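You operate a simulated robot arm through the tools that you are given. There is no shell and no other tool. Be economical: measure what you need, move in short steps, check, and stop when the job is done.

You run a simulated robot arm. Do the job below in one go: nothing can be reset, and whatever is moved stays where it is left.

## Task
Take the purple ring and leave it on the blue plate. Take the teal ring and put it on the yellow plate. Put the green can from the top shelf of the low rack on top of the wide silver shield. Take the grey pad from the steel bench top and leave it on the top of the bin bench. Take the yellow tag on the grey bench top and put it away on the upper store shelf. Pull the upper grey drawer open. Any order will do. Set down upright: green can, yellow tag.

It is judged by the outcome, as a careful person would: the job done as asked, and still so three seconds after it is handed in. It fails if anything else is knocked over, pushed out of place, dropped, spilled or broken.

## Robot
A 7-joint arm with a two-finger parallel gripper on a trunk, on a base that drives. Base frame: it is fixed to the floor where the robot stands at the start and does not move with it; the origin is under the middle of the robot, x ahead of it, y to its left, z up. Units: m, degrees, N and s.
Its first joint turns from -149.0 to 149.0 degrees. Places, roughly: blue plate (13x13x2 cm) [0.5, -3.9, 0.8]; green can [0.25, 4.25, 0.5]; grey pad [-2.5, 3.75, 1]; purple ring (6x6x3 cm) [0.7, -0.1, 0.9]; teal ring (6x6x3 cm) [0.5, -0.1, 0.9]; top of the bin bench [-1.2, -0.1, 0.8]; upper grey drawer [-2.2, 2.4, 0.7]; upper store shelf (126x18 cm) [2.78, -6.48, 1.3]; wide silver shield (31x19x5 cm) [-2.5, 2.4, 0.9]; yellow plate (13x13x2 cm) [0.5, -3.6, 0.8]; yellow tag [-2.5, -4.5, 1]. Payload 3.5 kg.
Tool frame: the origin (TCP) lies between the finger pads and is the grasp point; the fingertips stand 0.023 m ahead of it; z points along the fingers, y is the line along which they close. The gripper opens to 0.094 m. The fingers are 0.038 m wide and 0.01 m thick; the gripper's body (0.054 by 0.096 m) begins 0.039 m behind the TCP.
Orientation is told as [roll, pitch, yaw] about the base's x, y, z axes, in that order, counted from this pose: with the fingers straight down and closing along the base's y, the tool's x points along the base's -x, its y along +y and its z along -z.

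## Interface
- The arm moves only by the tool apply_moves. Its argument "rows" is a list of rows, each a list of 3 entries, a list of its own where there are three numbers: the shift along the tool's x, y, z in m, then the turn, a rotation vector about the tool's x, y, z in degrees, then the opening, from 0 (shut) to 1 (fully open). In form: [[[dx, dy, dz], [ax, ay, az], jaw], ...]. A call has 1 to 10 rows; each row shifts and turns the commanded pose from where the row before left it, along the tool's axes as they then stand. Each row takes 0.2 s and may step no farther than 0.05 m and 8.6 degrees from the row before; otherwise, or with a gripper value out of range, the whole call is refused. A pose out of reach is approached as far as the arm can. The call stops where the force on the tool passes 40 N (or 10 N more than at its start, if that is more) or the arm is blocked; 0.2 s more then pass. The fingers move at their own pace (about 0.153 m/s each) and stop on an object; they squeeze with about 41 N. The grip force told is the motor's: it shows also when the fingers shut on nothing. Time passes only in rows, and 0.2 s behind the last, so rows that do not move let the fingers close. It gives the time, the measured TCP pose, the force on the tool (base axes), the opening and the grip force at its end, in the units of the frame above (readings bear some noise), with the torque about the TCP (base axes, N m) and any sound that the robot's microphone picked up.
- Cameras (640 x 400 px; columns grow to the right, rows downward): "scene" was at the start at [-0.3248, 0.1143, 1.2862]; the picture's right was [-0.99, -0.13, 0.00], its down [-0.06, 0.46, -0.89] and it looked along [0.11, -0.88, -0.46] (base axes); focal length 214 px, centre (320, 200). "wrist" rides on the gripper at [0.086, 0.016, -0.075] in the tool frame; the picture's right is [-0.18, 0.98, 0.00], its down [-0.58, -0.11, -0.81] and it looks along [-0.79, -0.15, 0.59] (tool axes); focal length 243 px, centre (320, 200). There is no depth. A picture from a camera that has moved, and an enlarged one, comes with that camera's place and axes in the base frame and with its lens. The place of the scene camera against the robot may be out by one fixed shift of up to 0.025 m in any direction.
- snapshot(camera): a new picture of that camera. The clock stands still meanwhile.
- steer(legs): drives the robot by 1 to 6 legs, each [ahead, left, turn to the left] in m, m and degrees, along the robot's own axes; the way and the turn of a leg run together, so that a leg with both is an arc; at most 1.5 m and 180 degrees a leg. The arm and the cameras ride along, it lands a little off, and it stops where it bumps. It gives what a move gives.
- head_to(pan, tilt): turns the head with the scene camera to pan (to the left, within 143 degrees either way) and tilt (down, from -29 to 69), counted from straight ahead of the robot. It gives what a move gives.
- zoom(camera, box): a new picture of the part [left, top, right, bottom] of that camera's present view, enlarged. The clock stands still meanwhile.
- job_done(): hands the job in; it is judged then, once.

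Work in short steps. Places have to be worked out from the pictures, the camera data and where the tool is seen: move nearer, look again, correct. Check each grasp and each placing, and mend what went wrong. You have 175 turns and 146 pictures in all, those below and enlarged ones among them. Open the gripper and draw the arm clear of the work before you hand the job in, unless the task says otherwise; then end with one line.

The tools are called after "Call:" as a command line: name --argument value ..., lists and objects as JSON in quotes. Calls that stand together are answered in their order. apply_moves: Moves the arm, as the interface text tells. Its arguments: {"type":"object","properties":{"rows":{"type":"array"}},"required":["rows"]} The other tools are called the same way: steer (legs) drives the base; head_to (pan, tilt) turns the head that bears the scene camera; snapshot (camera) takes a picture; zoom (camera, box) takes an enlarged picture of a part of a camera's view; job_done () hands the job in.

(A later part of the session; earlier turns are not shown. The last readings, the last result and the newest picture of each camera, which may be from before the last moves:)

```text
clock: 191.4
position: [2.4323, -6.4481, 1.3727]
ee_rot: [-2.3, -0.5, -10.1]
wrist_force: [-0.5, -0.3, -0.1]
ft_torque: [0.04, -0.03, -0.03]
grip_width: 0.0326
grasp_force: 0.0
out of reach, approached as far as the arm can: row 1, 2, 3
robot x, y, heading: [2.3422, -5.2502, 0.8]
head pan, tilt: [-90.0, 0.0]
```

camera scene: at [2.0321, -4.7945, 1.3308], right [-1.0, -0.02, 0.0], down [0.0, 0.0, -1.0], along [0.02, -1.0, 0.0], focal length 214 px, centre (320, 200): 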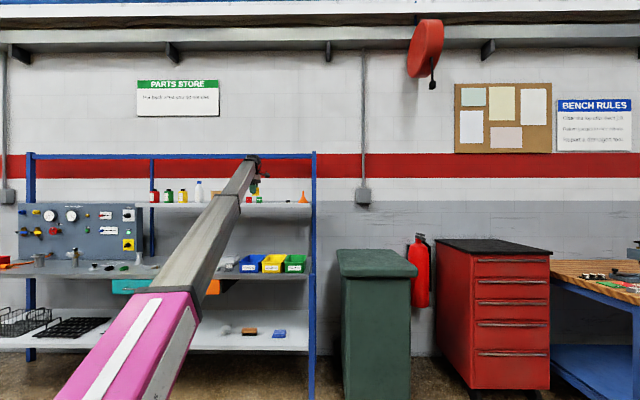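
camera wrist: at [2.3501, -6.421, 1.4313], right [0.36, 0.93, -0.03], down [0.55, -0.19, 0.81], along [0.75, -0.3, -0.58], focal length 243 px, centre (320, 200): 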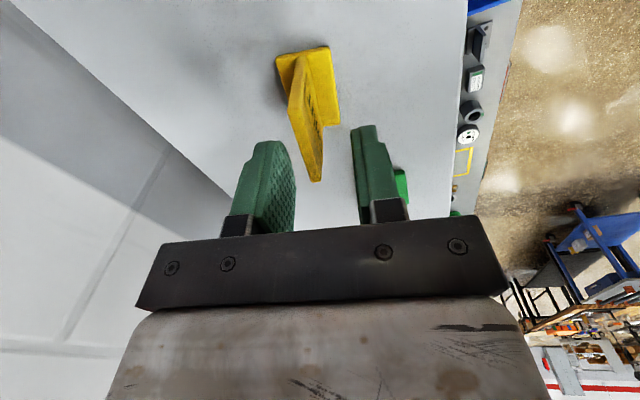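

Call:
apply_moves --rows '[[[0, 0, -0.015], [2, 0, 0], 0.35], [[0, 0, -0.015], [2, 0, 0], 0.35]]'

Call:
zoom --camera "scene" --box '[200, 150, 300, 212]'

```text
clock: 192.1
position: [2.4328, -6.4418, 1.3996]
ee_rot: [-5.4, -0.2, -10.2]
wrist_force: [0.4, 0.2, 0.0]
ft_torque: [-0.04, -0.01, -0.01]
grip_width: 0.033
grasp_force: 0.1
out of reach, approached as far as the arm can: row 1
robot x, y, heading: [2.3472, -5.2507, 1.1]
head pan, tilt: [-90.0, 0.0]
```

```text
6.40 times, centred on (250, 181) of scene
camera zoom: at [2.0076, -5.1398, 1.3308], right [-1.0, -0.01, 0.0], down [0.0, 0.0, -1.0], along [0.01, -1.0, 0.0], focal length 1373 px, centre (768, 322)
```

zoom: 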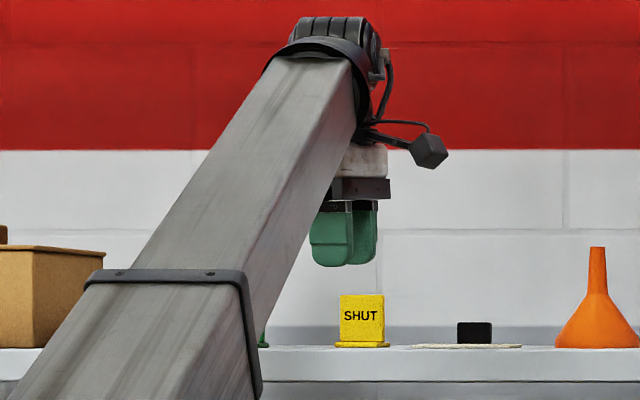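

Tag done. I back off from the shelf, retract the arm, and start the trip north.

Call:
steer --legs '[[-0.3, 0.6, -1]]'

Call:
apply_moves --rows '[[[0, 0.03, 0.035], [-2.5, 0, -5], 0.5], [[0, 0.03, 0.035], [-2.5, 0, -5], 0.5], [[0, 0.035, 0.03], [0, 0, 0], 0.5], [[0, 0.035, 0.03], [0, 0, 0], 0.5], [[0, 0.035, 0.03], [0, 0, 0], 0.5], [[0, 0.035, 0.03], [0, 0, 0], 0.5], [[0, 0.035, 0.03], [0, 0, 0], 0.5], [[0, 0.035, 0.03], [0, 0, 0], 0.5], [[0, 0.035, 0.02], [0, 0, 0], 0.5]]'

Call:
steer --legs '[[-0.35, 0.2, 0], [0, 1.0, 0], [0, 0.85, 0], [-1.1, 0, 0]]'

```text
clock: 195.8
position: [2.1138, -5.8478, 1.4]
ee_rot: [-5.4, -0.2, -10.8]
wrist_force: [-0.1, 0.4, 0.6]
ft_torque: [0.03, -0.01, 0.0]
grip_width: 0.033
grasp_force: 0.1
robot x, y, heading: [2.0407, -4.6567, 0.2]
head pan, tilt: [-90.0, 0.0]
```

```text
clock: 197.8
position: [2.1263, -5.5526, 1.12]
ee_rot: [-0.3, 0.3, -0.8]
wrist_force: [0.4, -0.5, 0.6]
ft_torque: [0.01, 0.0, 0.02]
grip_width: 0.0471
grasp_force: 0.0
out of reach, approached as far as the arm can: row 2
robot x, y, heading: [2.0397, -4.6551, 0.3]
head pan, tilt: [-90.0, 0.0]
```

```text
clock: 214.5
position: [0.649, -3.4616, 1.1197]
ee_rot: [-0.5, 0.2, -3.6]
wrist_force: [-0.4, -0.1, 0.1]
ft_torque: [0.0, -0.01, 0.01]
grip_width: 0.047
grasp_force: 0.0
robot x, y, heading: [0.607, -2.5623, -2.3]
head pan, tilt: [-90.0, 0.0]
```

Continue to x≈0 and north along the known aisle.

Call:
steer --legs '[[-0.62, 0, 2.3], [0, 1.3, 0], [0, 1.2, 0]]'

Call:
head_to --pan 90 --tilt 20

Call:
snapshot --camera "scene"

Call:
head_to --pan 140 --tilt 20

Call:
snapshot --camera "scene"

```text
clock: 229.7
position: [0.0699, -0.9488, 1.1202]
ee_rot: [-0.4, 0.2, -0.5]
wrist_force: [0.3, 0.9, 0.0]
ft_torque: [0.01, 0.0, 0.0]
grip_width: 0.0471
grasp_force: 0.2
robot x, y, heading: [-0.0225, -0.0494, 0.5]
head pan, tilt: [-90.0, 0.0]
```

```text
clock: 232.4
position: [0.0701, -0.9482, 1.1195]
ee_rot: [-0.4, 0.4, -0.5]
wrist_force: [-0.4, 0.2, 0.3]
ft_torque: [-0.06, 0.01, 0.03]
grip_width: 0.0467
grasp_force: 0.0
robot x, y, heading: [-0.0196, -0.0507, 0.6]
head pan, tilt: [90.0, 20.0]
```

```text
82 pictures are left
camera scene: at [-0.3603, 0.244, 1.2985], right [1.0, 0.01, 0.0], down [0.0, -0.34, -0.94], along [-0.01, 0.94, -0.34], focal length 214 px, centre (320, 200)
```

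scene: 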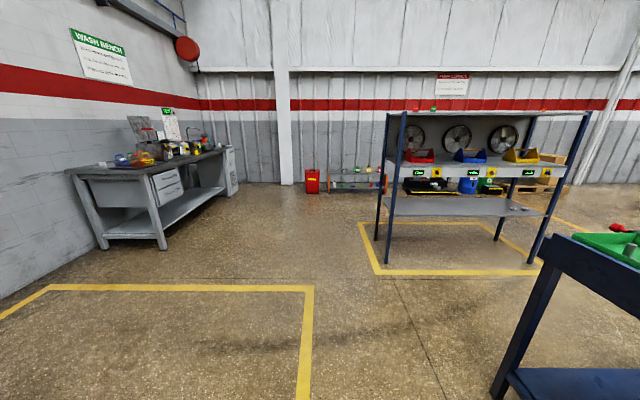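

```text
clock: 233.6
position: [0.0712, -0.949, 1.1206]
ee_rot: [-0.4, 0.3, -0.4]
wrist_force: [0.6, -1.1, -0.7]
ft_torque: [0.04, 0.03, 0.02]
grip_width: 0.047
grasp_force: 0.0
robot x, y, heading: [-0.019, -0.0533, 0.5]
head pan, tilt: [140.0, 20.0]
```

```text
81 pictures are left
camera scene: at [-0.4313, 0.2101, 1.2985], right [0.64, 0.77, 0.0], down [0.26, -0.22, -0.94], along [-0.73, 0.6, -0.34], focal length 214 px, centre (320, 200)
```

scene: 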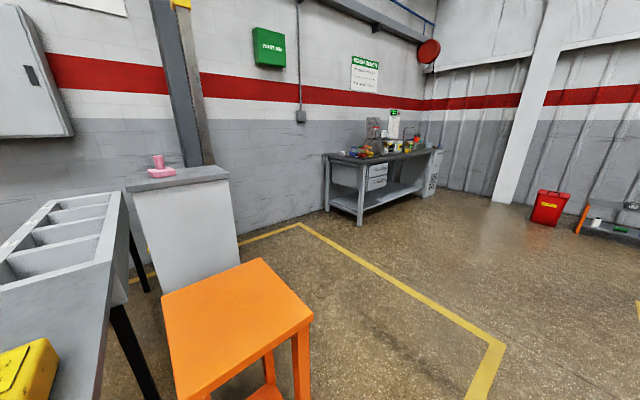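

The low rack is by the far wall ahead-left; wash bench has drawers. Zoom on both.

Call:
head_to --pan 100 --tilt 20

Call:
zoom --camera "scene" --box '[330, 150, 450, 210]'

Call:
zoom --camera "scene" --box '[90, 90, 290, 250]'

```text
clock: 234.6
position: [0.071, -0.949, 1.1197]
ee_rot: [-0.3, 0.4, -0.5]
wrist_force: [0.7, -0.9, -0.3]
ft_torque: [0.01, -0.01, 0.0]
grip_width: 0.0473
grasp_force: 0.1
robot x, y, heading: [-0.0251, -0.0531, 0.7]
head pan, tilt: [100.0, 20.0]
```

```text
5.33 times, centred on (390, 180) of scene
camera zoom: at [-0.3765, 0.2424, 1.2985], right [0.98, 0.18, 0.0], down [0.06, -0.34, -0.94], along [-0.17, 0.92, -0.34], focal length 1144 px, centre (-53, 307)
```

zoom: 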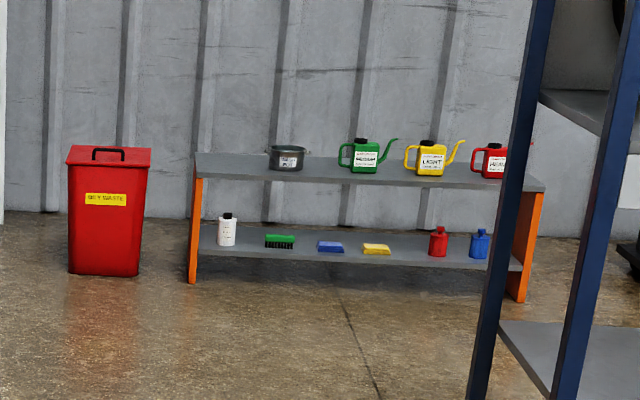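

```text
2.50 times, centred on (190, 170) of scene
camera zoom: at [-0.3765, 0.2424, 1.2985], right [0.98, 0.18, 0.0], down [0.06, -0.34, -0.94], along [-0.17, 0.92, -0.34], focal length 536 px, centre (645, 275)
```

zoom: 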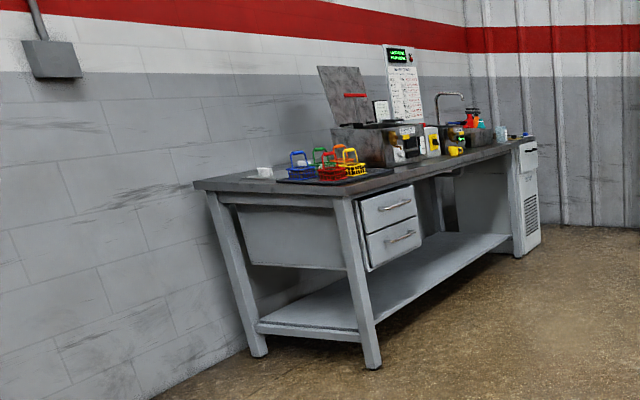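

Plan: drive north, turn 180° so the arm points to +y, and stop near (-0.42,3.4) west of the tall shelving.

Call:
steer --legs '[[0, 0.9, 0], [-0.4, 0.55, 0], [0, 0, -179.5], [0, -1.0, 0], [0, -0.9, 0]]'

Call:
head_to --pan -110 --tilt 35

Call:
snapshot --camera "scene"

```text
clock: 259.1
position: [-0.6978, 4.1782, 1.1201]
ee_rot: [-0.4, 0.3, -177.7]
wrist_force: [0.9, 0.3, -0.3]
ft_torque: [0.0, -0.01, 0.04]
grip_width: 0.047
grasp_force: 0.0
robot x, y, heading: [-0.5679, 3.2797, -177.0]
head pan, tilt: [100.0, 20.0]
```

```text
clock: 262.2
position: [-0.6979, 4.1777, 1.1193]
ee_rot: [-0.5, 0.3, -177.8]
wrist_force: [0.6, -0.4, -0.3]
ft_torque: [0.02, -0.02, 0.0]
grip_width: 0.0469
grasp_force: 0.0
robot x, y, heading: [-0.5618, 3.2859, -176.7]
head pan, tilt: [-110.0, 35.0]
```

```text
78 pictures are left
camera scene: at [-0.2058, 3.2119, 1.2746], right [0.96, -0.29, 0.0], down [-0.17, -0.55, -0.82], along [0.24, 0.78, -0.57], focal length 214 px, centre (320, 200)
```

scene: 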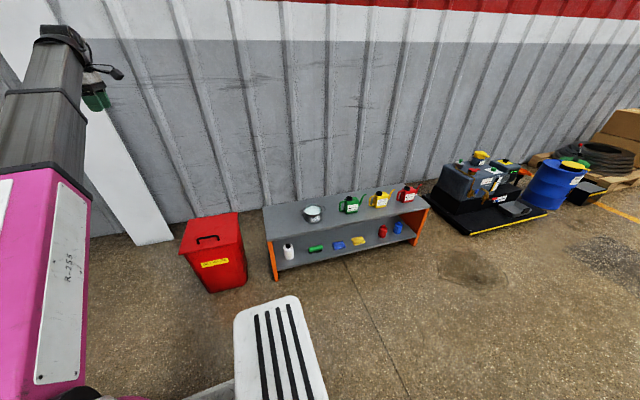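

Call:
zoom --camera "scene" --box '[240, 170, 440, 295]'

```text
3.20 times, centred on (340, 232) of scene
camera zoom: at [-0.2058, 3.2119, 1.2746], right [0.96, -0.29, 0.0], down [-0.17, -0.55, -0.82], along [0.24, 0.78, -0.57], focal length 686 px, centre (256, 96)
```

zoom: 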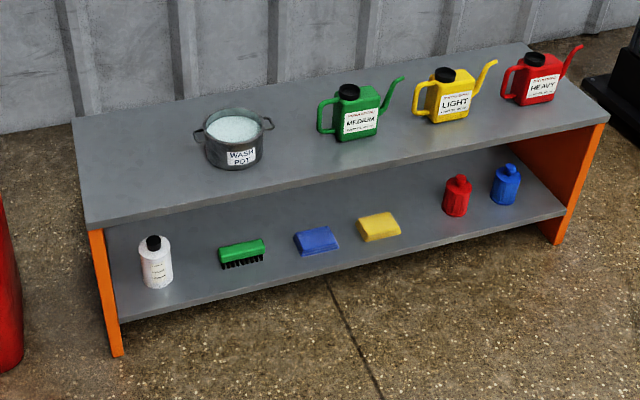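

Green can estimated near (0.28,4.2). I drive so the gripper hovers just to the +x side of it (camera looks to -x).

Call:
steer --legs '[[-0.95, 0, -3]]'

Call:
snapshot --camera "wrist"

Call:
head_to --pan -95 --tilt 45

Call:
snapshot --camera "scene"

```text
clock: 267.2
position: [0.3078, 4.209, 1.1197]
ee_rot: [-0.3, 0.4, 178.8]
wrist_force: [-0.4, 0.1, 0.9]
ft_torque: [0.01, -0.02, 0.01]
grip_width: 0.0471
grasp_force: 0.0
robot x, y, heading: [0.3885, 3.3061, 179.6]
head pan, tilt: [-110.0, 35.0]
```

```text
76 pictures are left
camera wrist: at [0.3939, 4.1898, 1.1955], right [-0.2, -0.98, -0.01], down [-0.58, 0.12, 0.8], along [-0.79, 0.17, -0.59], focal length 243 px, centre (320, 200)
```

wrist: 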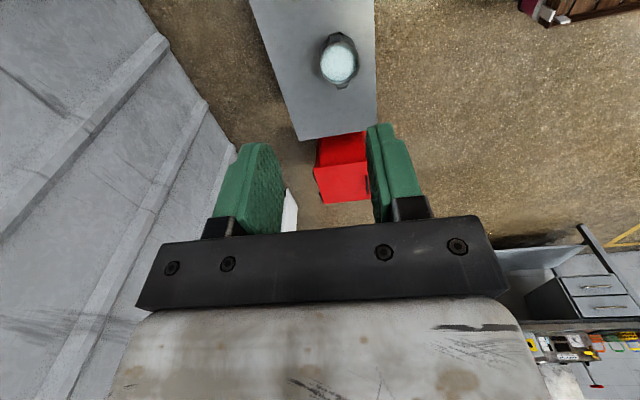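

```text
clock: 267.9
position: [0.3088, 4.2083, 1.1196]
ee_rot: [-0.4, 0.4, 178.8]
wrist_force: [0.0, -0.3, -0.3]
ft_torque: [-0.03, 0.02, -0.01]
grip_width: 0.0468
grasp_force: 0.0
robot x, y, heading: [0.3888, 3.3131, 179.8]
head pan, tilt: [-95.0, 45.0]
```

```text
75 pictures are left
camera scene: at [0.7195, 3.2144, 1.2599], right [1.0, -0.09, 0.0], down [-0.06, -0.7, -0.71], along [0.06, 0.7, -0.71], focal length 214 px, centre (320, 200)
```

scene: 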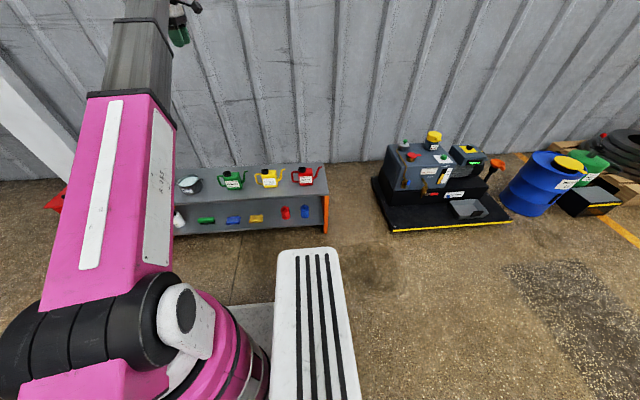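

The can is almost under the tool at about (0.31,4.19). I shift 0.13 m in +x and descend to view it.

Call:
apply_moves --rows '[[[0.014, 0, 0.038], [0, 0, 0], 0.95], [[0.014, 0, 0.038], [0, 0, 0], 0.95], [[0.014, 0, 0.038], [0, 0, 0], 0.95], [[0.014, 0, 0.038], [0, 0, 0], 0.95], [[0.014, 0, 0.038], [0, 0, 0], 0.95], [[0.014, 0, 0.038], [0, 0, 0], 0.95], [[0.014, 0, 0.038], [0, 0, 0], 0.95], [[0.014, 0, 0.038], [0, 0, 0], 0.95], [[0.014, 0, 0.038], [0, 0, 0], 0.95]]'

Call:
snapshot --camera "wrist"

Call:
zoom --camera "scene" --box '[160, 120, 320, 220]'

```text
clock: 269.9
position: [0.4374, 4.2068, 0.7801]
ee_rot: [-0.4, 0.3, 178.8]
wrist_force: [0.0, -0.4, -0.4]
ft_torque: [0.01, -0.01, -0.04]
grip_width: 0.0891
grasp_force: 0.1
robot x, y, heading: [0.3879, 3.3098, 179.9]
head pan, tilt: [-95.0, 45.0]
```

```text
74 pictures are left
camera wrist: at [0.5225, 4.1888, 0.8559], right [-0.2, -0.98, -0.01], down [-0.58, 0.12, 0.8], along [-0.79, 0.17, -0.59], focal length 243 px, centre (320, 200)
```

wrist: 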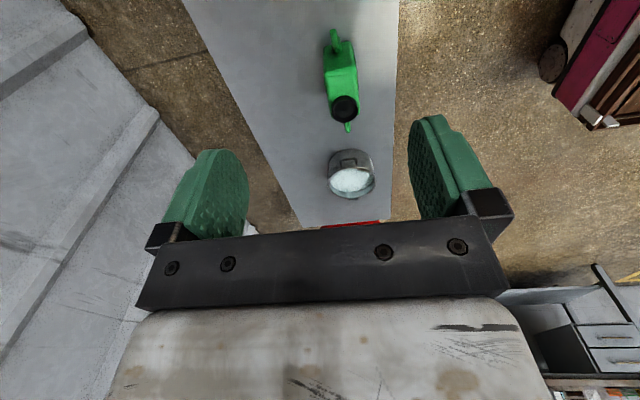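

```text
4.00 times, centred on (240, 170) of scene
camera zoom: at [0.7195, 3.2145, 1.2598], right [1.0, -0.09, 0.0], down [-0.06, -0.7, -0.71], along [0.06, 0.7, -0.71], focal length 858 px, centre (640, 320)
```

zoom: 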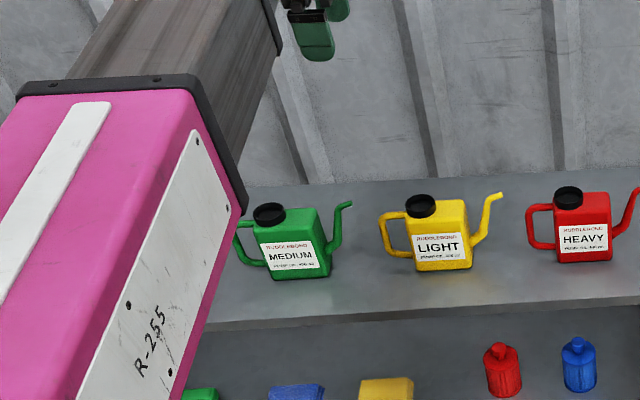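

Can's long axis lies along x, body ≈4.5 cm deep in y. I go lower to refine.

Call:
apply_moves --rows '[[[0, 0, 0.04], [0, 0, 0], 0.95], [[0, 0, 0.04], [0, 0, 0], 0.95], [[0, 0, 0.04], [0, 0, 0], 0.95], [[0, 0, 0.01], [0, 0, 0], 0.95]]'

Call:
snapshot --camera "wrist"

```text
clock: 270.9
position: [0.4366, 4.2105, 0.6463]
ee_rot: [-0.3, 0.4, 178.7]
wrist_force: [1.5, 0.2, -0.2]
ft_torque: [-0.02, 0.01, -0.04]
grip_width: 0.0895
grasp_force: 0.1
robot x, y, heading: [0.3851, 3.3121, 179.7]
head pan, tilt: [-95.0, 45.0]
```

```text
72 pictures are left
camera wrist: at [0.522, 4.1905, 0.7229], right [-0.2, -0.98, -0.01], down [-0.58, 0.12, 0.8], along [-0.79, 0.17, -0.59], focal length 243 px, centre (320, 200)
```

wrist: 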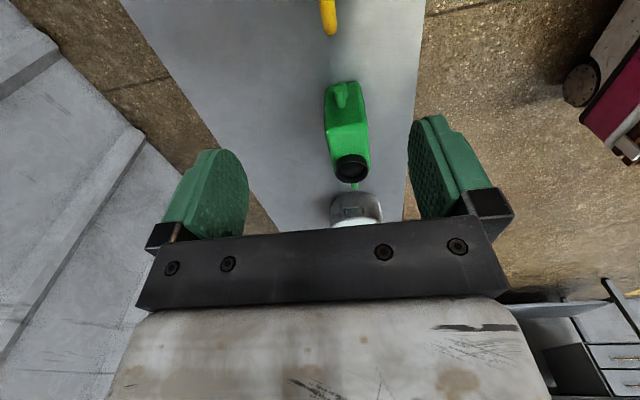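

Cap triangulated at (0.289,4.198,0.503), body centre ≈(0.32,4.198). Move over it and down to z≈0.53 for a check.

Call:
apply_moves --rows '[[[-0.04, 0.006, 0], [0, 0, 0], 0.95], [[-0.04, 0.006, 0], [0, 0, 0], 0.95], [[-0.035, 0, 0], [0, 0, 0], 0.95], [[0, 0, 0.04], [0, 0, 0], 0.95], [[0, 0, 0.04], [0, 0, 0], 0.95], [[0, 0, 0.035], [0, 0, 0], 0.95]]'

Call:
snapshot --camera "wrist"

Call:
zoom --camera "scene" --box '[160, 120, 320, 220]'

```text
clock: 272.3
position: [0.3214, 4.1993, 0.5327]
ee_rot: [-0.3, 0.2, 178.8]
wrist_force: [0.6, 0.5, 0.6]
ft_torque: [0.04, -0.01, -0.01]
grip_width: 0.0894
grasp_force: 0.1
robot x, y, heading: [0.3908, 3.307, 179.9]
head pan, tilt: [-95.0, 45.0]
```

```text
71 pictures are left
camera wrist: at [0.4073, 4.1807, 0.6085], right [-0.2, -0.98, -0.01], down [-0.58, 0.12, 0.8], along [-0.79, 0.17, -0.59], focal length 243 px, centre (320, 200)
```

wrist: 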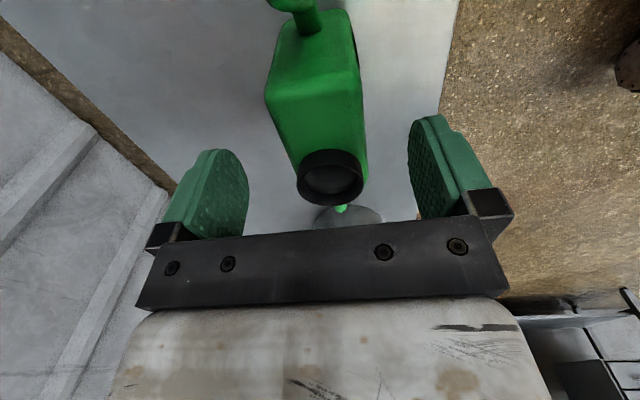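

```text
4.00 times, centred on (240, 170) of scene
camera zoom: at [0.7194, 3.2145, 1.2598], right [1.0, -0.09, 0.0], down [-0.06, -0.7, -0.71], along [0.06, 0.7, -0.71], focal length 858 px, centre (640, 320)
```

zoom: 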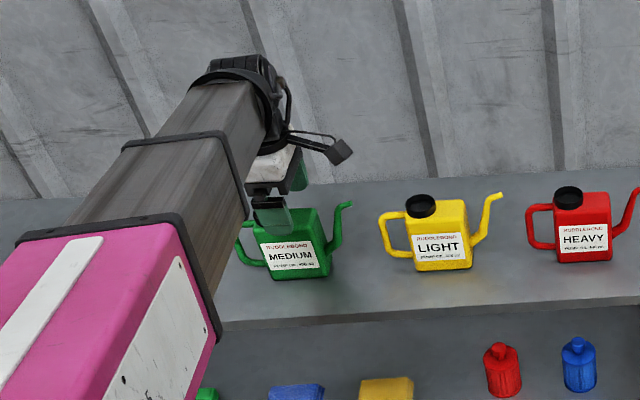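

Well centred. Lower to z≈0.478 and close.

Call:
apply_moves --rows '[[[0, 0, 0.03], [0, 0, 0], 0.95], [[0, 0, 0.024], [0, 0, 0], 0.95], [[0, 0, 0], [0, 0, 0], 0], [[0, 0, 0], [0, 0, 0], 0], [[0, 0, 0], [0, 0, 0], 0]]'

Call:
apply_moves --rows '[[[0, 0, -0.02], [0, 0, 0], 0], [[0, 0, -0.03], [0, 0, 0], 0], [[0, 0, -0.04], [0, 0, 0], 0]]'

Call:
snapshot --camera "wrist"

```text
clock: 273.5
position: [0.3226, 4.1994, 0.4789]
ee_rot: [-0.4, 0.3, 178.9]
wrist_force: [-0.8, -2.1, -0.6]
ft_torque: [-0.2, 0.16, 0.06]
grip_width: 0.0499
grasp_force: 40.9
robot x, y, heading: [0.3874, 3.3111, 179.7]
head pan, tilt: [-95.0, 45.0]
```

```text
clock: 274.3
position: [0.3238, 4.1995, 0.5678]
ee_rot: [-0.4, 0.3, 178.8]
wrist_force: [-0.1, 0.1, -4.0]
ft_torque: [-0.05, -0.08, -0.03]
grip_width: 0.0501
grasp_force: 41.2
robot x, y, heading: [0.3934, 3.306, 179.6]
head pan, tilt: [-95.0, 45.0]
```

```text
69 pictures are left
camera wrist: at [0.4092, 4.1809, 0.6437], right [-0.2, -0.98, -0.01], down [-0.58, 0.12, 0.8], along [-0.79, 0.17, -0.59], focal length 243 px, centre (320, 200)
```

wrist: 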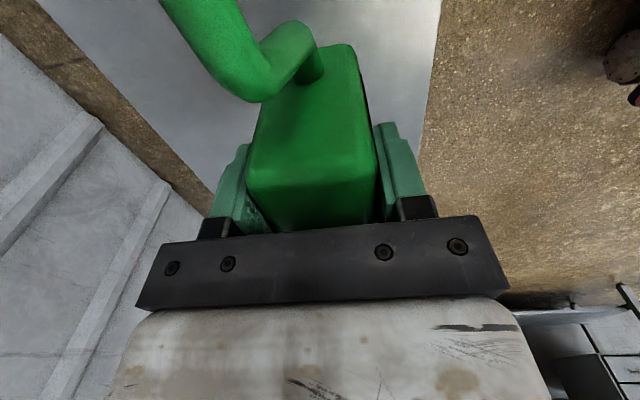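

Can gripped (0.050 m). Lift high.

Call:
apply_moves --rows '[[[0, 0, -0.05], [0, 0, 0], 0], [[0, 0, -0.05], [0, 0, 0], 0], [[0, 0, -0.05], [0, 0, 0], 0], [[0, 0, -0.05], [0, 0, 0], 0], [[0, 0, -0.05], [0, 0, 0], 0], [[0, 0, -0.05], [0, 0, 0], 0], [[0, 0, -0.05], [0, 0, 0], 0], [[0, 0, -0.05], [0, 0, 0], 0], [[0, 0, -0.05], [0, 0, 0], 0], [[0, 0, -0.05], [0, 0, 0], 0]]'

Call:
apply_moves --rows '[[[0, 0, -0.05], [0, 0, 0], 0], [[0, 0, -0.02], [0, 0, 0], 0]]'

Call:
steer --legs '[[1.25, 0.2, 0], [0, 0, 90]]'

Call:
head_to --pan -90 --tilt 25

Call:
snapshot --camera "scene"

```text
clock: 276.5
position: [0.3206, 4.1956, 1.0693]
ee_rot: [-0.3, 0.3, 178.9]
wrist_force: [-0.6, 0.4, -4.4]
ft_torque: [0.01, -0.07, 0.0]
grip_width: 0.0498
grasp_force: 41.0
robot x, y, heading: [0.3909, 3.3091, 179.7]
head pan, tilt: [-95.0, 45.0]
```

```text
clock: 277.1
position: [0.3211, 4.1964, 1.1385]
ee_rot: [-0.3, 0.3, 178.9]
wrist_force: [0.0, 0.0, -5.0]
ft_torque: [-0.01, -0.04, 0.01]
grip_width: 0.0498
grasp_force: 41.2
robot x, y, heading: [0.3876, 3.3076, 179.7]
head pan, tilt: [-95.0, 45.0]
```

```text
clock: 287.3
position: [-1.7409, 3.0726, 1.1392]
ee_rot: [-0.4, 0.3, -92.1]
wrist_force: [0.0, -0.7, -4.9]
ft_torque: [0.04, 0.02, -0.03]
grip_width: 0.05
grasp_force: 41.5
robot x, y, heading: [-0.8516, 3.13, -91.1]
head pan, tilt: [-95.0, 45.0]
```

```text
clock: 288.1
position: [-1.7401, 3.074, 1.1395]
ee_rot: [-0.4, 0.4, -92.2]
wrist_force: [-0.2, -0.7, -4.6]
ft_torque: [0.05, 0.0, 0.0]
grip_width: 0.0499
grasp_force: 41.3
robot x, y, heading: [-0.8532, 3.1303, -91.3]
head pan, tilt: [-90.0, 25.0]
```

```text
68 pictures are left
camera scene: at [-0.7558, 3.4706, 1.2904], right [0.02, 1.0, 0.0], down [0.42, -0.01, -0.91], along [-0.91, 0.02, -0.42], focal length 214 px, centre (320, 200)
```

scene: 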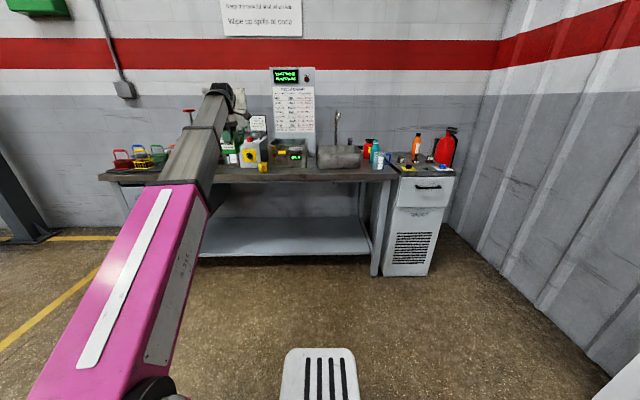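

Call:
zoom --camera "scene" --box '[230, 100, 470, 250]'

Call:
steer --legs '[[0.75, 0, 0.5]]'

Call:
head_to --pan -85 --tilt 20

Call:
snapshot --camera "scene"

```text
2.67 times, centred on (350, 175) of scene
camera zoom: at [-0.7558, 3.4706, 1.2904], right [0.02, 1.0, 0.0], down [0.42, -0.01, -0.91], along [-0.91, 0.02, -0.42], focal length 572 px, centre (240, 267)
```

zoom: 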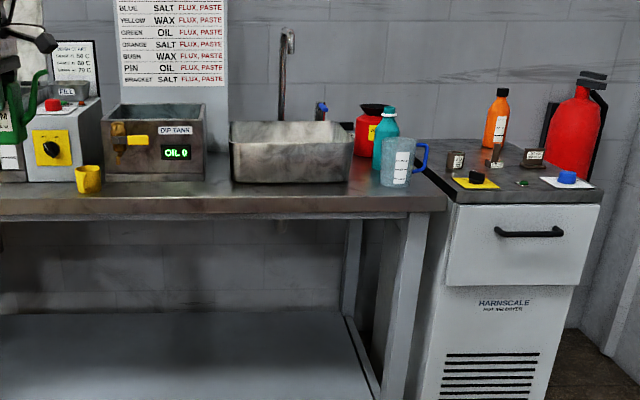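

```text
clock: 292.2
position: [-1.7597, 2.3272, 1.1385]
ee_rot: [-0.4, 0.3, -92.7]
wrist_force: [0.9, 0.6, -4.6]
ft_torque: [0.09, 0.02, -0.01]
grip_width: 0.0497
grasp_force: 40.7
robot x, y, heading: [-0.8684, 2.3694, -91.4]
head pan, tilt: [-90.0, 25.0]
```

```text
clock: 292.9
position: [-1.758, 2.3279, 1.1378]
ee_rot: [-0.4, 0.3, -92.6]
wrist_force: [-0.2, -0.6, -4.5]
ft_torque: [0.05, 0.0, 0.0]
grip_width: 0.0498
grasp_force: 40.8
robot x, y, heading: [-0.869, 2.3723, -91.4]
head pan, tilt: [-85.0, 20.0]
```

```text
66 pictures are left
camera scene: at [-0.7715, 2.707, 1.2985], right [-0.06, 1.0, 0.0], down [0.34, 0.02, -0.94], along [-0.94, -0.06, -0.34], focal length 214 px, centre (320, 200)
```

scene: 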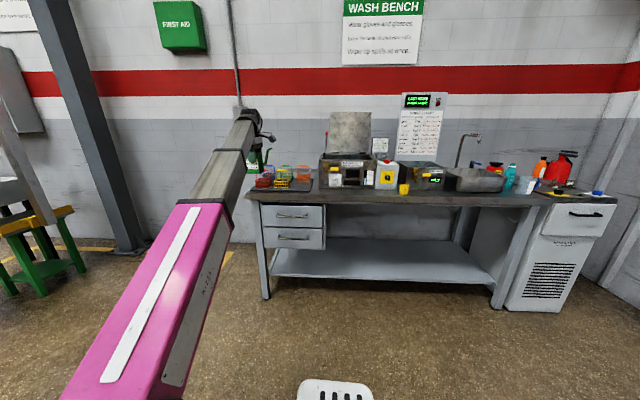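

Call:
zoom --camera "scene" --box '[225, 100, 425, 225]'

```text
3.20 times, centred on (325, 162) of scene
camera zoom: at [-0.7715, 2.707, 1.2985], right [-0.06, 1.0, 0.0], down [0.34, 0.02, -0.94], along [-0.94, -0.06, -0.34], focal length 686 px, centre (304, 320)
```

zoom: 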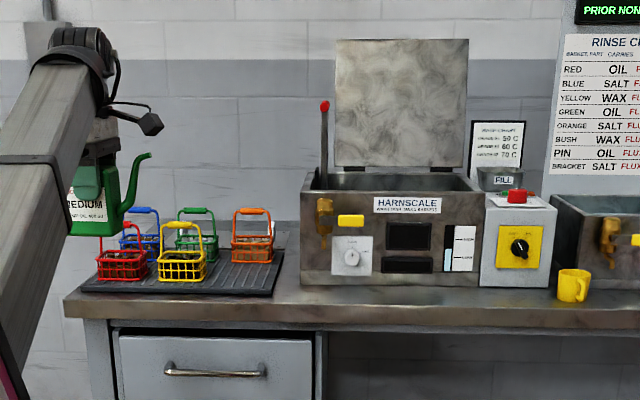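

The shield isn't visible yet (arm and baskets block). I drive 0.55 m nearer to the bench and look again.

Call:
steer --legs '[[0.35, -0.45, 1]]'

Call:
head_to --pan -82 --tilt 28

Call:
snapshot --camera "scene"

Call:
snapshot --camera "wrist"

```text
clock: 296.2
position: [-2.2218, 1.9725, 1.138]
ee_rot: [-0.4, 0.4, -91.8]
wrist_force: [0.4, -0.2, -4.2]
ft_torque: [0.08, 0.01, 0.0]
grip_width: 0.05
grasp_force: 40.9
robot x, y, heading: [-1.3321, 2.0338, -90.8]
head pan, tilt: [-85.0, 20.0]
```

```text
clock: 296.9
position: [-2.2204, 1.9731, 1.138]
ee_rot: [-0.4, 0.3, -91.8]
wrist_force: [-0.7, 0.1, -4.5]
ft_torque: [0.04, -0.04, -0.01]
grip_width: 0.0496
grasp_force: 40.5
robot x, y, heading: [-1.3354, 2.0349, -90.9]
head pan, tilt: [-82.0, 28.0]
```

```text
64 pictures are left
camera scene: at [-1.2376, 2.3631, 1.2857], right [-0.13, 0.99, 0.0], down [0.47, 0.06, -0.88], along [-0.88, -0.11, -0.47], focal length 214 px, centre (320, 200)
```

scene: 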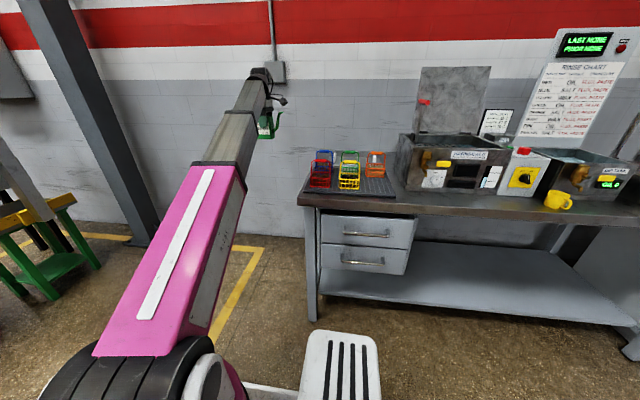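

```text
63 pictures are left
camera wrist: at [-2.2029, 2.0579, 1.2145], right [0.98, -0.21, -0.01], down [-0.12, -0.58, 0.8], along [-0.18, -0.78, -0.59], focal length 243 px, centre (320, 200)
```

wrist: 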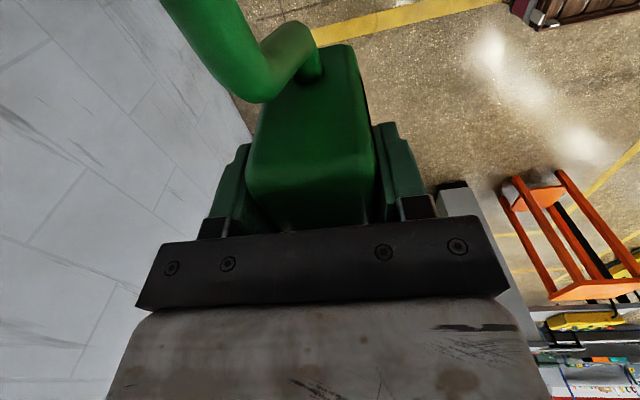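

Call:
zoom --camera "scene" --box '[295, 120, 415, 220]'

```text
4.00 times, centred on (355, 170) of scene
camera zoom: at [-1.2376, 2.3631, 1.2857], right [-0.13, 0.99, 0.0], down [0.47, 0.06, -0.88], along [-0.88, -0.11, -0.47], focal length 858 px, centre (180, 320)
```

zoom: 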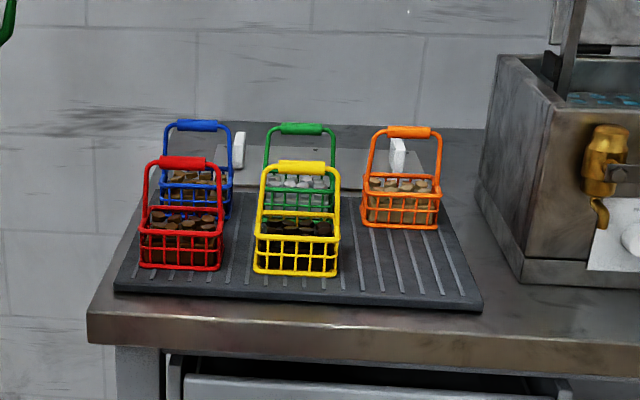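

The silver plate with white blocks lies behind the baskets. I get 0.3 m closer for a steeper view.

Call:
steer --legs '[[0, -0.3, 0.5]]'

Call:
head_to --pan -90 --tilt 30

Call:
zoom --camera "scene" --box '[240, 120, 440, 245]'

```text
clock: 298.9
position: [-2.5229, 1.9684, 1.1394]
ee_rot: [-0.3, 0.2, -91.3]
wrist_force: [0.2, -0.2, -4.0]
ft_torque: [0.05, -0.03, -0.04]
grip_width: 0.0499
grasp_force: 41.7
robot x, y, heading: [-1.6375, 2.0312, -90.4]
head pan, tilt: [-82.0, 28.0]
```

```text
clock: 299.6
position: [-2.5238, 1.9664, 1.1386]
ee_rot: [-0.3, 0.3, -91.3]
wrist_force: [0.3, 0.9, -4.1]
ft_torque: [0.03, 0.03, 0.04]
grip_width: 0.05
grasp_force: 41.1
robot x, y, heading: [-1.6369, 2.034, -90.4]
head pan, tilt: [-90.0, 30.0]
```

```text
3.20 times, centred on (340, 182) of scene
camera zoom: at [-1.5432, 2.3792, 1.2825], right [0.0, 1.0, 0.0], down [0.5, 0.0, -0.87], along [-0.87, 0.0, -0.5], focal length 686 px, centre (256, 256)
```

zoom: 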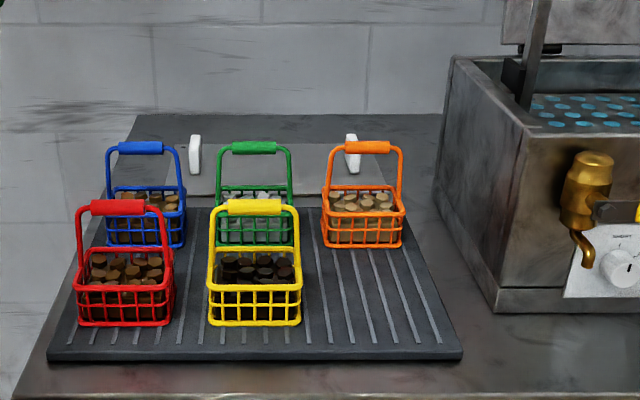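

The shield lies at about x -2.40..-2.565, y 2.26–2.58 behind tall basket handles, so my forearm would hit handles coming from the front. I'll approach from the south end of the bench: back off, turn 180°, swing the arm to the front.

Call:
steer --legs '[[0, 0.55, 0], [0, 0, 179.5]]'

Call:
apply_moves --rows '[[[0.048, 0.004, 0], [0, 0, 0], 0], [[0.048, 0.004, 0], [0, 0, 0], 0], [[0.048, 0.004, 0], [0, 0, 0], 0], [[0.048, 0.004, 0], [0, 0, 0], 0], [[0.048, 0.01, 0], [0, 0, 0], 0], [[0.045, 0.02, 0], [0, 0, 0], 0], [[0.045, 0.02, 0], [0, 0, 0], 0], [[0.04, 0.025, 0], [0, 0, 0], 0], [[0.04, 0.03, 0], [0, 0, 0], 0], [[0.035, 0.035, 0], [0, 0, 0], 0]]'

```text
clock: 310.1
position: [-0.2094, 2.1114, 1.1387]
ee_rot: [-0.3, 0.2, 89.5]
wrist_force: [-0.4, 0.0, -4.6]
ft_torque: [-0.07, -0.03, -0.01]
grip_width: 0.0499
grasp_force: 41.1
robot x, y, heading: [-1.0959, 2.0277, 90.3]
head pan, tilt: [-90.0, 30.0]
```

```text
clock: 312.3
position: [-0.3703, 1.6651, 1.1344]
ee_rot: [-1.0, 0.5, 89.5]
wrist_force: [0.5, -0.1, -3.8]
ft_torque: [-0.03, -0.01, -0.01]
grip_width: 0.0498
grasp_force: 41.3
out of reach, approached as far as the arm can: row 10
robot x, y, heading: [-1.0917, 2.0339, 90.5]
head pan, tilt: [-90.0, 30.0]
```

Direction sign was wrong (tool x = -y now). I swing back the other way along an outward arc.

Call:
apply_moves --rows '[[[-0.044, -0.022, 0], [0, 0, 0], 0], [[-0.044, -0.022, 0], [0, 0, 0], 0], [[-0.044, -0.022, 0], [0, 0, 0], 0], [[-0.044, -0.022, 0], [0, 0, 0], 0], [[-0.044, -0.022, 0], [0, 0, 0], 0], [[-0.044, -0.022, 0], [0, 0, 0], 0], [[-0.048, -0.006, 0], [0, 0, 0], 0], [[-0.048, -0.006, 0], [0, 0, 0], 0], [[-0.048, -0.006, 0], [0, 0, 0], 0], [[-0.048, -0.006, 0], [0, 0, 0], 0]]'

Call:
apply_moves --rows '[[[-0.048, 0, 0], [0, 0, 0], 0], [[-0.044, 0.02, 0], [0, 0, 0], 0], [[-0.044, 0.02, 0], [0, 0, 0], 0], [[-0.044, 0.02, 0], [0, 0, 0], 0], [[-0.044, 0.02, 0], [0, 0, 0], 0], [[-0.044, 0.02, 0], [0, 0, 0], 0], [[-0.044, 0.02, 0], [0, 0, 0], 0], [[-0.044, 0.02, 0], [0, 0, 0], 0], [[-0.044, 0.02, 0], [0, 0, 0], 0], [[-0.035, 0.035, 0], [0, 0, 0], 0]]'

Call:
apply_moves --rows '[[[-0.03, 0.039, 0], [0, 0, 0], 0], [[-0.03, 0.039, 0], [0, 0, 0], 0], [[-0.03, 0.039, 0], [0, 0, 0], 0], [[-0.03, 0.039, 0], [0, 0, 0], 0], [[-0.03, 0.039, 0], [0, 0, 0], 0], [[-0.025, 0.042, 0], [0, 0, 0], 0], [[-0.015, 0.046, 0], [0, 0, 0], 0], [[-0.01, 0.048, 0], [0, 0, 0], 0], [[-0.01, 0.048, 0], [0, 0, 0], 0], [[-0.01, 0.048, 0], [0, 0, 0], 0]]'

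```text
clock: 314.5
position: [-0.2075, 2.119, 1.1318]
ee_rot: [-0.5, 0.3, 89.4]
wrist_force: [-0.8, 0.0, -4.3]
ft_torque: [-0.05, -0.03, 0.0]
grip_width: 0.0497
grasp_force: 41.0
robot x, y, heading: [-1.0936, 2.0327, 90.5]
head pan, tilt: [-90.0, 30.0]
```

```text
clock: 316.7
position: [-0.3973, 2.558, 1.1321]
ee_rot: [-0.4, 0.3, 89.4]
wrist_force: [-0.1, 0.6, -3.7]
ft_torque: [-0.03, 0.01, -0.01]
grip_width: 0.0499
grasp_force: 41.4
robot x, y, heading: [-1.0944, 2.0316, 90.2]
head pan, tilt: [-90.0, 30.0]
```

```text
clock: 317.9
position: [-0.5768, 2.6973, 1.1275]
ee_rot: [-0.7, 0.3, 90.5]
wrist_force: [10.8, -3.3, -8.8]
ft_torque: [0.64, 0.99, 1.12]
grip_width: 0.0498
grasp_force: 41.0
robot x, y, heading: [-1.095, 2.0319, 90.5]
head pan, tilt: [-90.0, 30.0]
stopped in row 5: the force on the tool passed its limit at 64 N (the readings are from after the stop); the commanded pose is now the measured one
```

Spout points toward my own forearm and touched it. I back off and rotate the tool so the spout points sideways (+x), as when I grasped it.

Call:
apply_moves --rows '[[[0, -0.03, 0], [0, 0, 0], 0], [[0, -0.03, 0], [0, 0, -8], 0], [[0, 0, 0], [0, 0, -8.5], 0], [[0, 0, 0], [0, 0, -8.5], 0], [[0, 0, 0], [0, 0, -8.5], 0], [[0, 0, 0], [0, 0, -8.5], 0], [[0, 0, 0], [0, 0, -8.5], 0], [[0, 0, 0], [0, 0, -8.5], 0], [[0, 0, 0], [0, 0, -8.5], 0], [[0, 0, 0], [0, 0, -8.5], 0]]'

Call:
snapshot --camera "wrist"

```text
clock: 320.1
position: [-0.517, 2.6984, 1.1285]
ee_rot: [0.2, 0.6, 166.6]
wrist_force: [0.2, 0.1, -4.2]
ft_torque: [0.0, -0.01, 0.0]
grip_width: 0.0496
grasp_force: 40.8
robot x, y, heading: [-1.097, 2.0312, 90.3]
head pan, tilt: [-90.0, 30.0]
```

```text
60 pictures are left
camera wrist: at [-0.4381, 2.6628, 1.2058], right [-0.41, -0.91, 0.0], down [-0.55, 0.25, 0.8], along [-0.73, 0.33, -0.6], focal length 243 px, centre (320, 200)
```

wrist: 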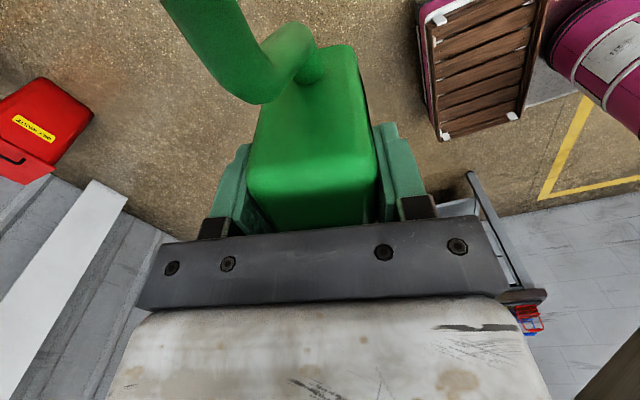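

Can unharmed. Finish rotation and swing the arm straight ahead (+y).

Call:
apply_moves --rows '[[[0, 0, 0], [0, 0, -6.7], 0], [[0, 0, 0], [0, 0, -6.7], 0], [[-0.04, -0.027, 0], [0, 0, 0], 0], [[-0.04, -0.027, 0], [0, 0, 0], 0], [[-0.04, -0.027, 0], [0, 0, 0], 0], [[-0.04, -0.027, 0], [0, 0, 0], 0], [[-0.04, -0.027, 0], [0, 0, 0], 0], [[-0.04, -0.027, 0], [0, 0, 0], 0], [[-0.04, -0.027, 0], [0, 0, 0], 0], [[-0.045, -0.012, 0], [0, 0, 0], 0]]'

Call:
apply_moves --rows '[[[-0.048, -0.01, 0], [0, 0, 0], 0], [[-0.048, -0.008, 0], [0, 0, 0], 0], [[-0.048, -0.005, 0], [0, 0, 0], 0], [[-0.048, 0, -0.01], [0, 0, 0], 0], [[-0.048, 0, -0.01], [0, 0, 0], 0]]'

Call:
head_to --pan 90 --tilt 35

Call:
snapshot --camera "scene"

```text
clock: 322.3
position: [-0.8421, 2.8984, 1.1268]
ee_rot: [0.4, 0.5, 179.7]
wrist_force: [-0.6, -0.8, -4.4]
ft_torque: [-0.02, -0.05, 0.02]
grip_width: 0.0499
grasp_force: 41.0
robot x, y, heading: [-1.0982, 2.0298, 90.4]
head pan, tilt: [-90.0, 30.0]
```

```text
clock: 323.5
position: [-1.084, 2.9246, 1.1429]
ee_rot: [0.4, 0.6, 179.7]
wrist_force: [-0.2, 0.3, -5.5]
ft_torque: [0.03, -0.04, 0.01]
grip_width: 0.0498
grasp_force: 41.0
robot x, y, heading: [-1.0938, 2.0341, 90.6]
head pan, tilt: [-90.0, 30.0]
```

```text
clock: 326.2
position: [-1.0834, 2.9242, 1.1432]
ee_rot: [0.4, 0.5, 179.8]
wrist_force: [0.2, -1.4, -4.7]
ft_torque: [0.03, -0.05, 0.0]
grip_width: 0.0497
grasp_force: 41.4
robot x, y, heading: [-1.0959, 2.0321, 90.4]
head pan, tilt: [90.0, 35.0]
```

```text
59 pictures are left
camera scene: at [-1.377, 1.7151, 1.2747], right [-0.01, 1.0, 0.0], down [0.57, 0.0, -0.82], along [-0.82, -0.01, -0.57], focal length 214 px, centre (320, 200)
```

scene: 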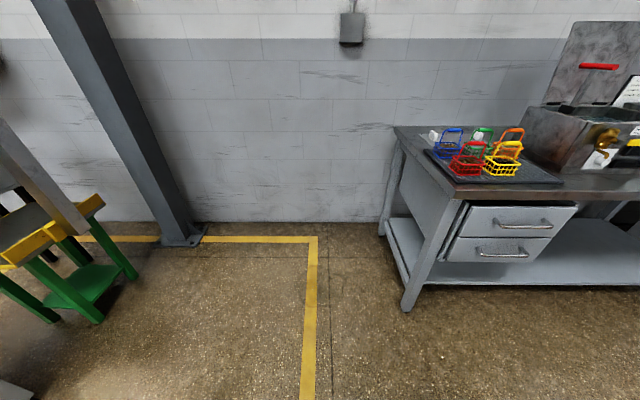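

Clear floor south of the bench. I drive back, left to x≈-2.33, keeping the can short of the bench.

Call:
steer --legs '[[-0.75, 0, 0], [0, 1.22, -0.4]]'

Call:
head_to --pan -20 --tilt 25

Call:
snapshot --camera "scene"

```text
clock: 336.1
position: [-2.3103, 2.1578, 1.1431]
ee_rot: [0.4, 0.5, -179.9]
wrist_force: [0.8, 0.5, -3.3]
ft_torque: [-0.02, -0.04, 0.0]
grip_width: 0.0497
grasp_force: 40.6
robot x, y, heading: [-2.3109, 1.2649, 90.8]
head pan, tilt: [90.0, 35.0]
```

```text
clock: 337.9
position: [-2.3093, 2.1576, 1.1435]
ee_rot: [0.4, 0.6, -179.7]
wrist_force: [0.0, -1.1, -5.3]
ft_torque: [0.02, -0.07, -0.01]
grip_width: 0.05
grasp_force: 40.6
robot x, y, heading: [-2.3143, 1.2652, 90.9]
head pan, tilt: [-20.0, 25.0]
```

```text
58 pictures are left
camera scene: at [-2.4775, 1.0346, 1.2904], right [0.94, -0.33, 0.0], down [-0.14, -0.4, -0.91], along [0.3, 0.86, -0.42], focal length 214 px, centre (320, 200)
```

scene: 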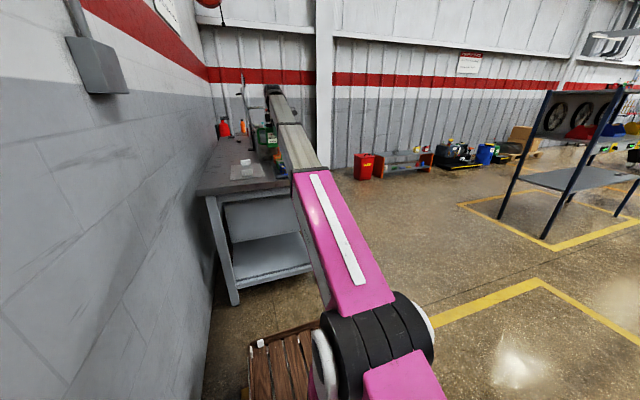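

The shield is visible from here. Zoom.

Call:
zoom --camera "scene" --box '[190, 110, 310, 200]'

```text
4.44 times, centred on (250, 155) of scene
camera zoom: at [-2.4775, 1.0346, 1.2904], right [0.94, -0.33, 0.0], down [-0.14, -0.4, -0.91], along [0.3, 0.86, -0.42], focal length 953 px, centre (631, 400)
```

zoom: 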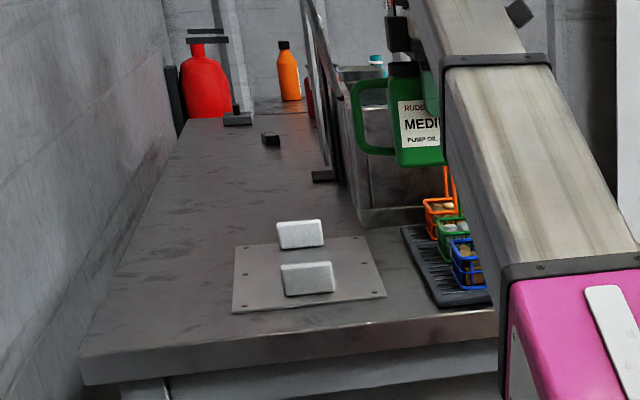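

Shield centre ≈(-2.478,2.465), with white blocks at y≈2.34 and 2.58 – room for the can between them. I shift the arm left, then drive forward 0.3 m.

Call:
apply_moves --rows '[[[-0.045, 0, 0], [0, 0, 0], 0], [[-0.045, 0, 0], [0, 0, 0], 0], [[-0.045, 0, 0], [0, 0, 0], 0], [[-0.03, 0, 0], [0, 0, 0], 0]]'

Call:
steer --legs '[[0.3, 0, 0]]'

Call:
head_to --pan -10 --tilt 30

Call:
snapshot --camera "scene"

Call:
snapshot --camera "wrist"

```text
clock: 338.9
position: [-2.4745, 2.1573, 1.1421]
ee_rot: [0.5, 0.5, -180.0]
wrist_force: [0.2, 0.4, -4.4]
ft_torque: [0.0, -0.04, 0.0]
grip_width: 0.0498
grasp_force: 41.4
robot x, y, heading: [-2.3187, 1.2643, 90.5]
head pan, tilt: [-20.0, 25.0]
```

```text
clock: 341.0
position: [-2.488, 2.4604, 1.1419]
ee_rot: [0.5, 0.5, -179.4]
wrist_force: [-0.3, 0.3, -5.5]
ft_torque: [0.03, -0.05, 0.02]
grip_width: 0.0499
grasp_force: 41.3
robot x, y, heading: [-2.3219, 1.5694, 91.4]
head pan, tilt: [-20.0, 25.0]
```

```text
clock: 341.7
position: [-2.4888, 2.4594, 1.141]
ee_rot: [0.4, 0.5, -179.4]
wrist_force: [-0.1, 0.3, -4.5]
ft_torque: [-0.04, -0.03, -0.01]
grip_width: 0.05
grasp_force: 40.9
robot x, y, heading: [-2.3184, 1.5678, 91.1]
head pan, tilt: [-10.0, 30.0]
```

```text
56 pictures are left
camera scene: at [-2.4972, 1.3392, 1.2825], right [0.99, -0.15, 0.0], down [-0.08, -0.49, -0.87], along [0.13, 0.86, -0.5], focal length 214 px, centre (320, 200)
```

scene: 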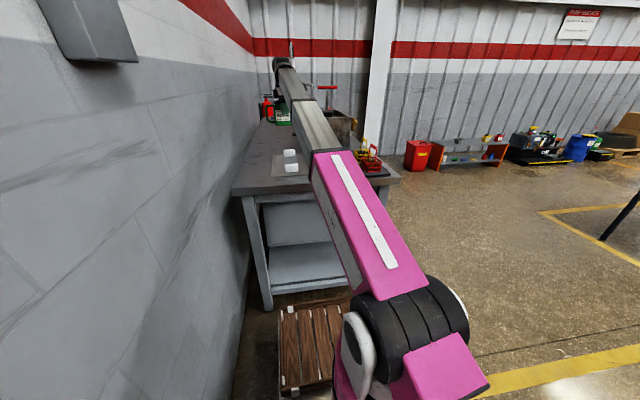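

```text
55 pictures are left
camera wrist: at [-2.4025, 2.4442, 1.218], right [-0.17, -0.98, 0.0], down [-0.59, 0.11, 0.8], along [-0.79, 0.14, -0.6], focal length 243 px, centre (320, 200)
```

wrist: 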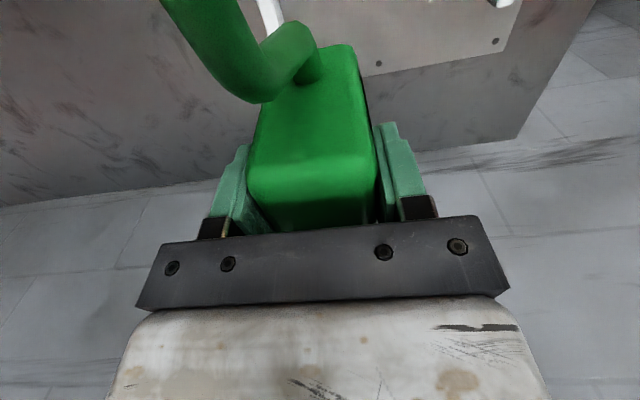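

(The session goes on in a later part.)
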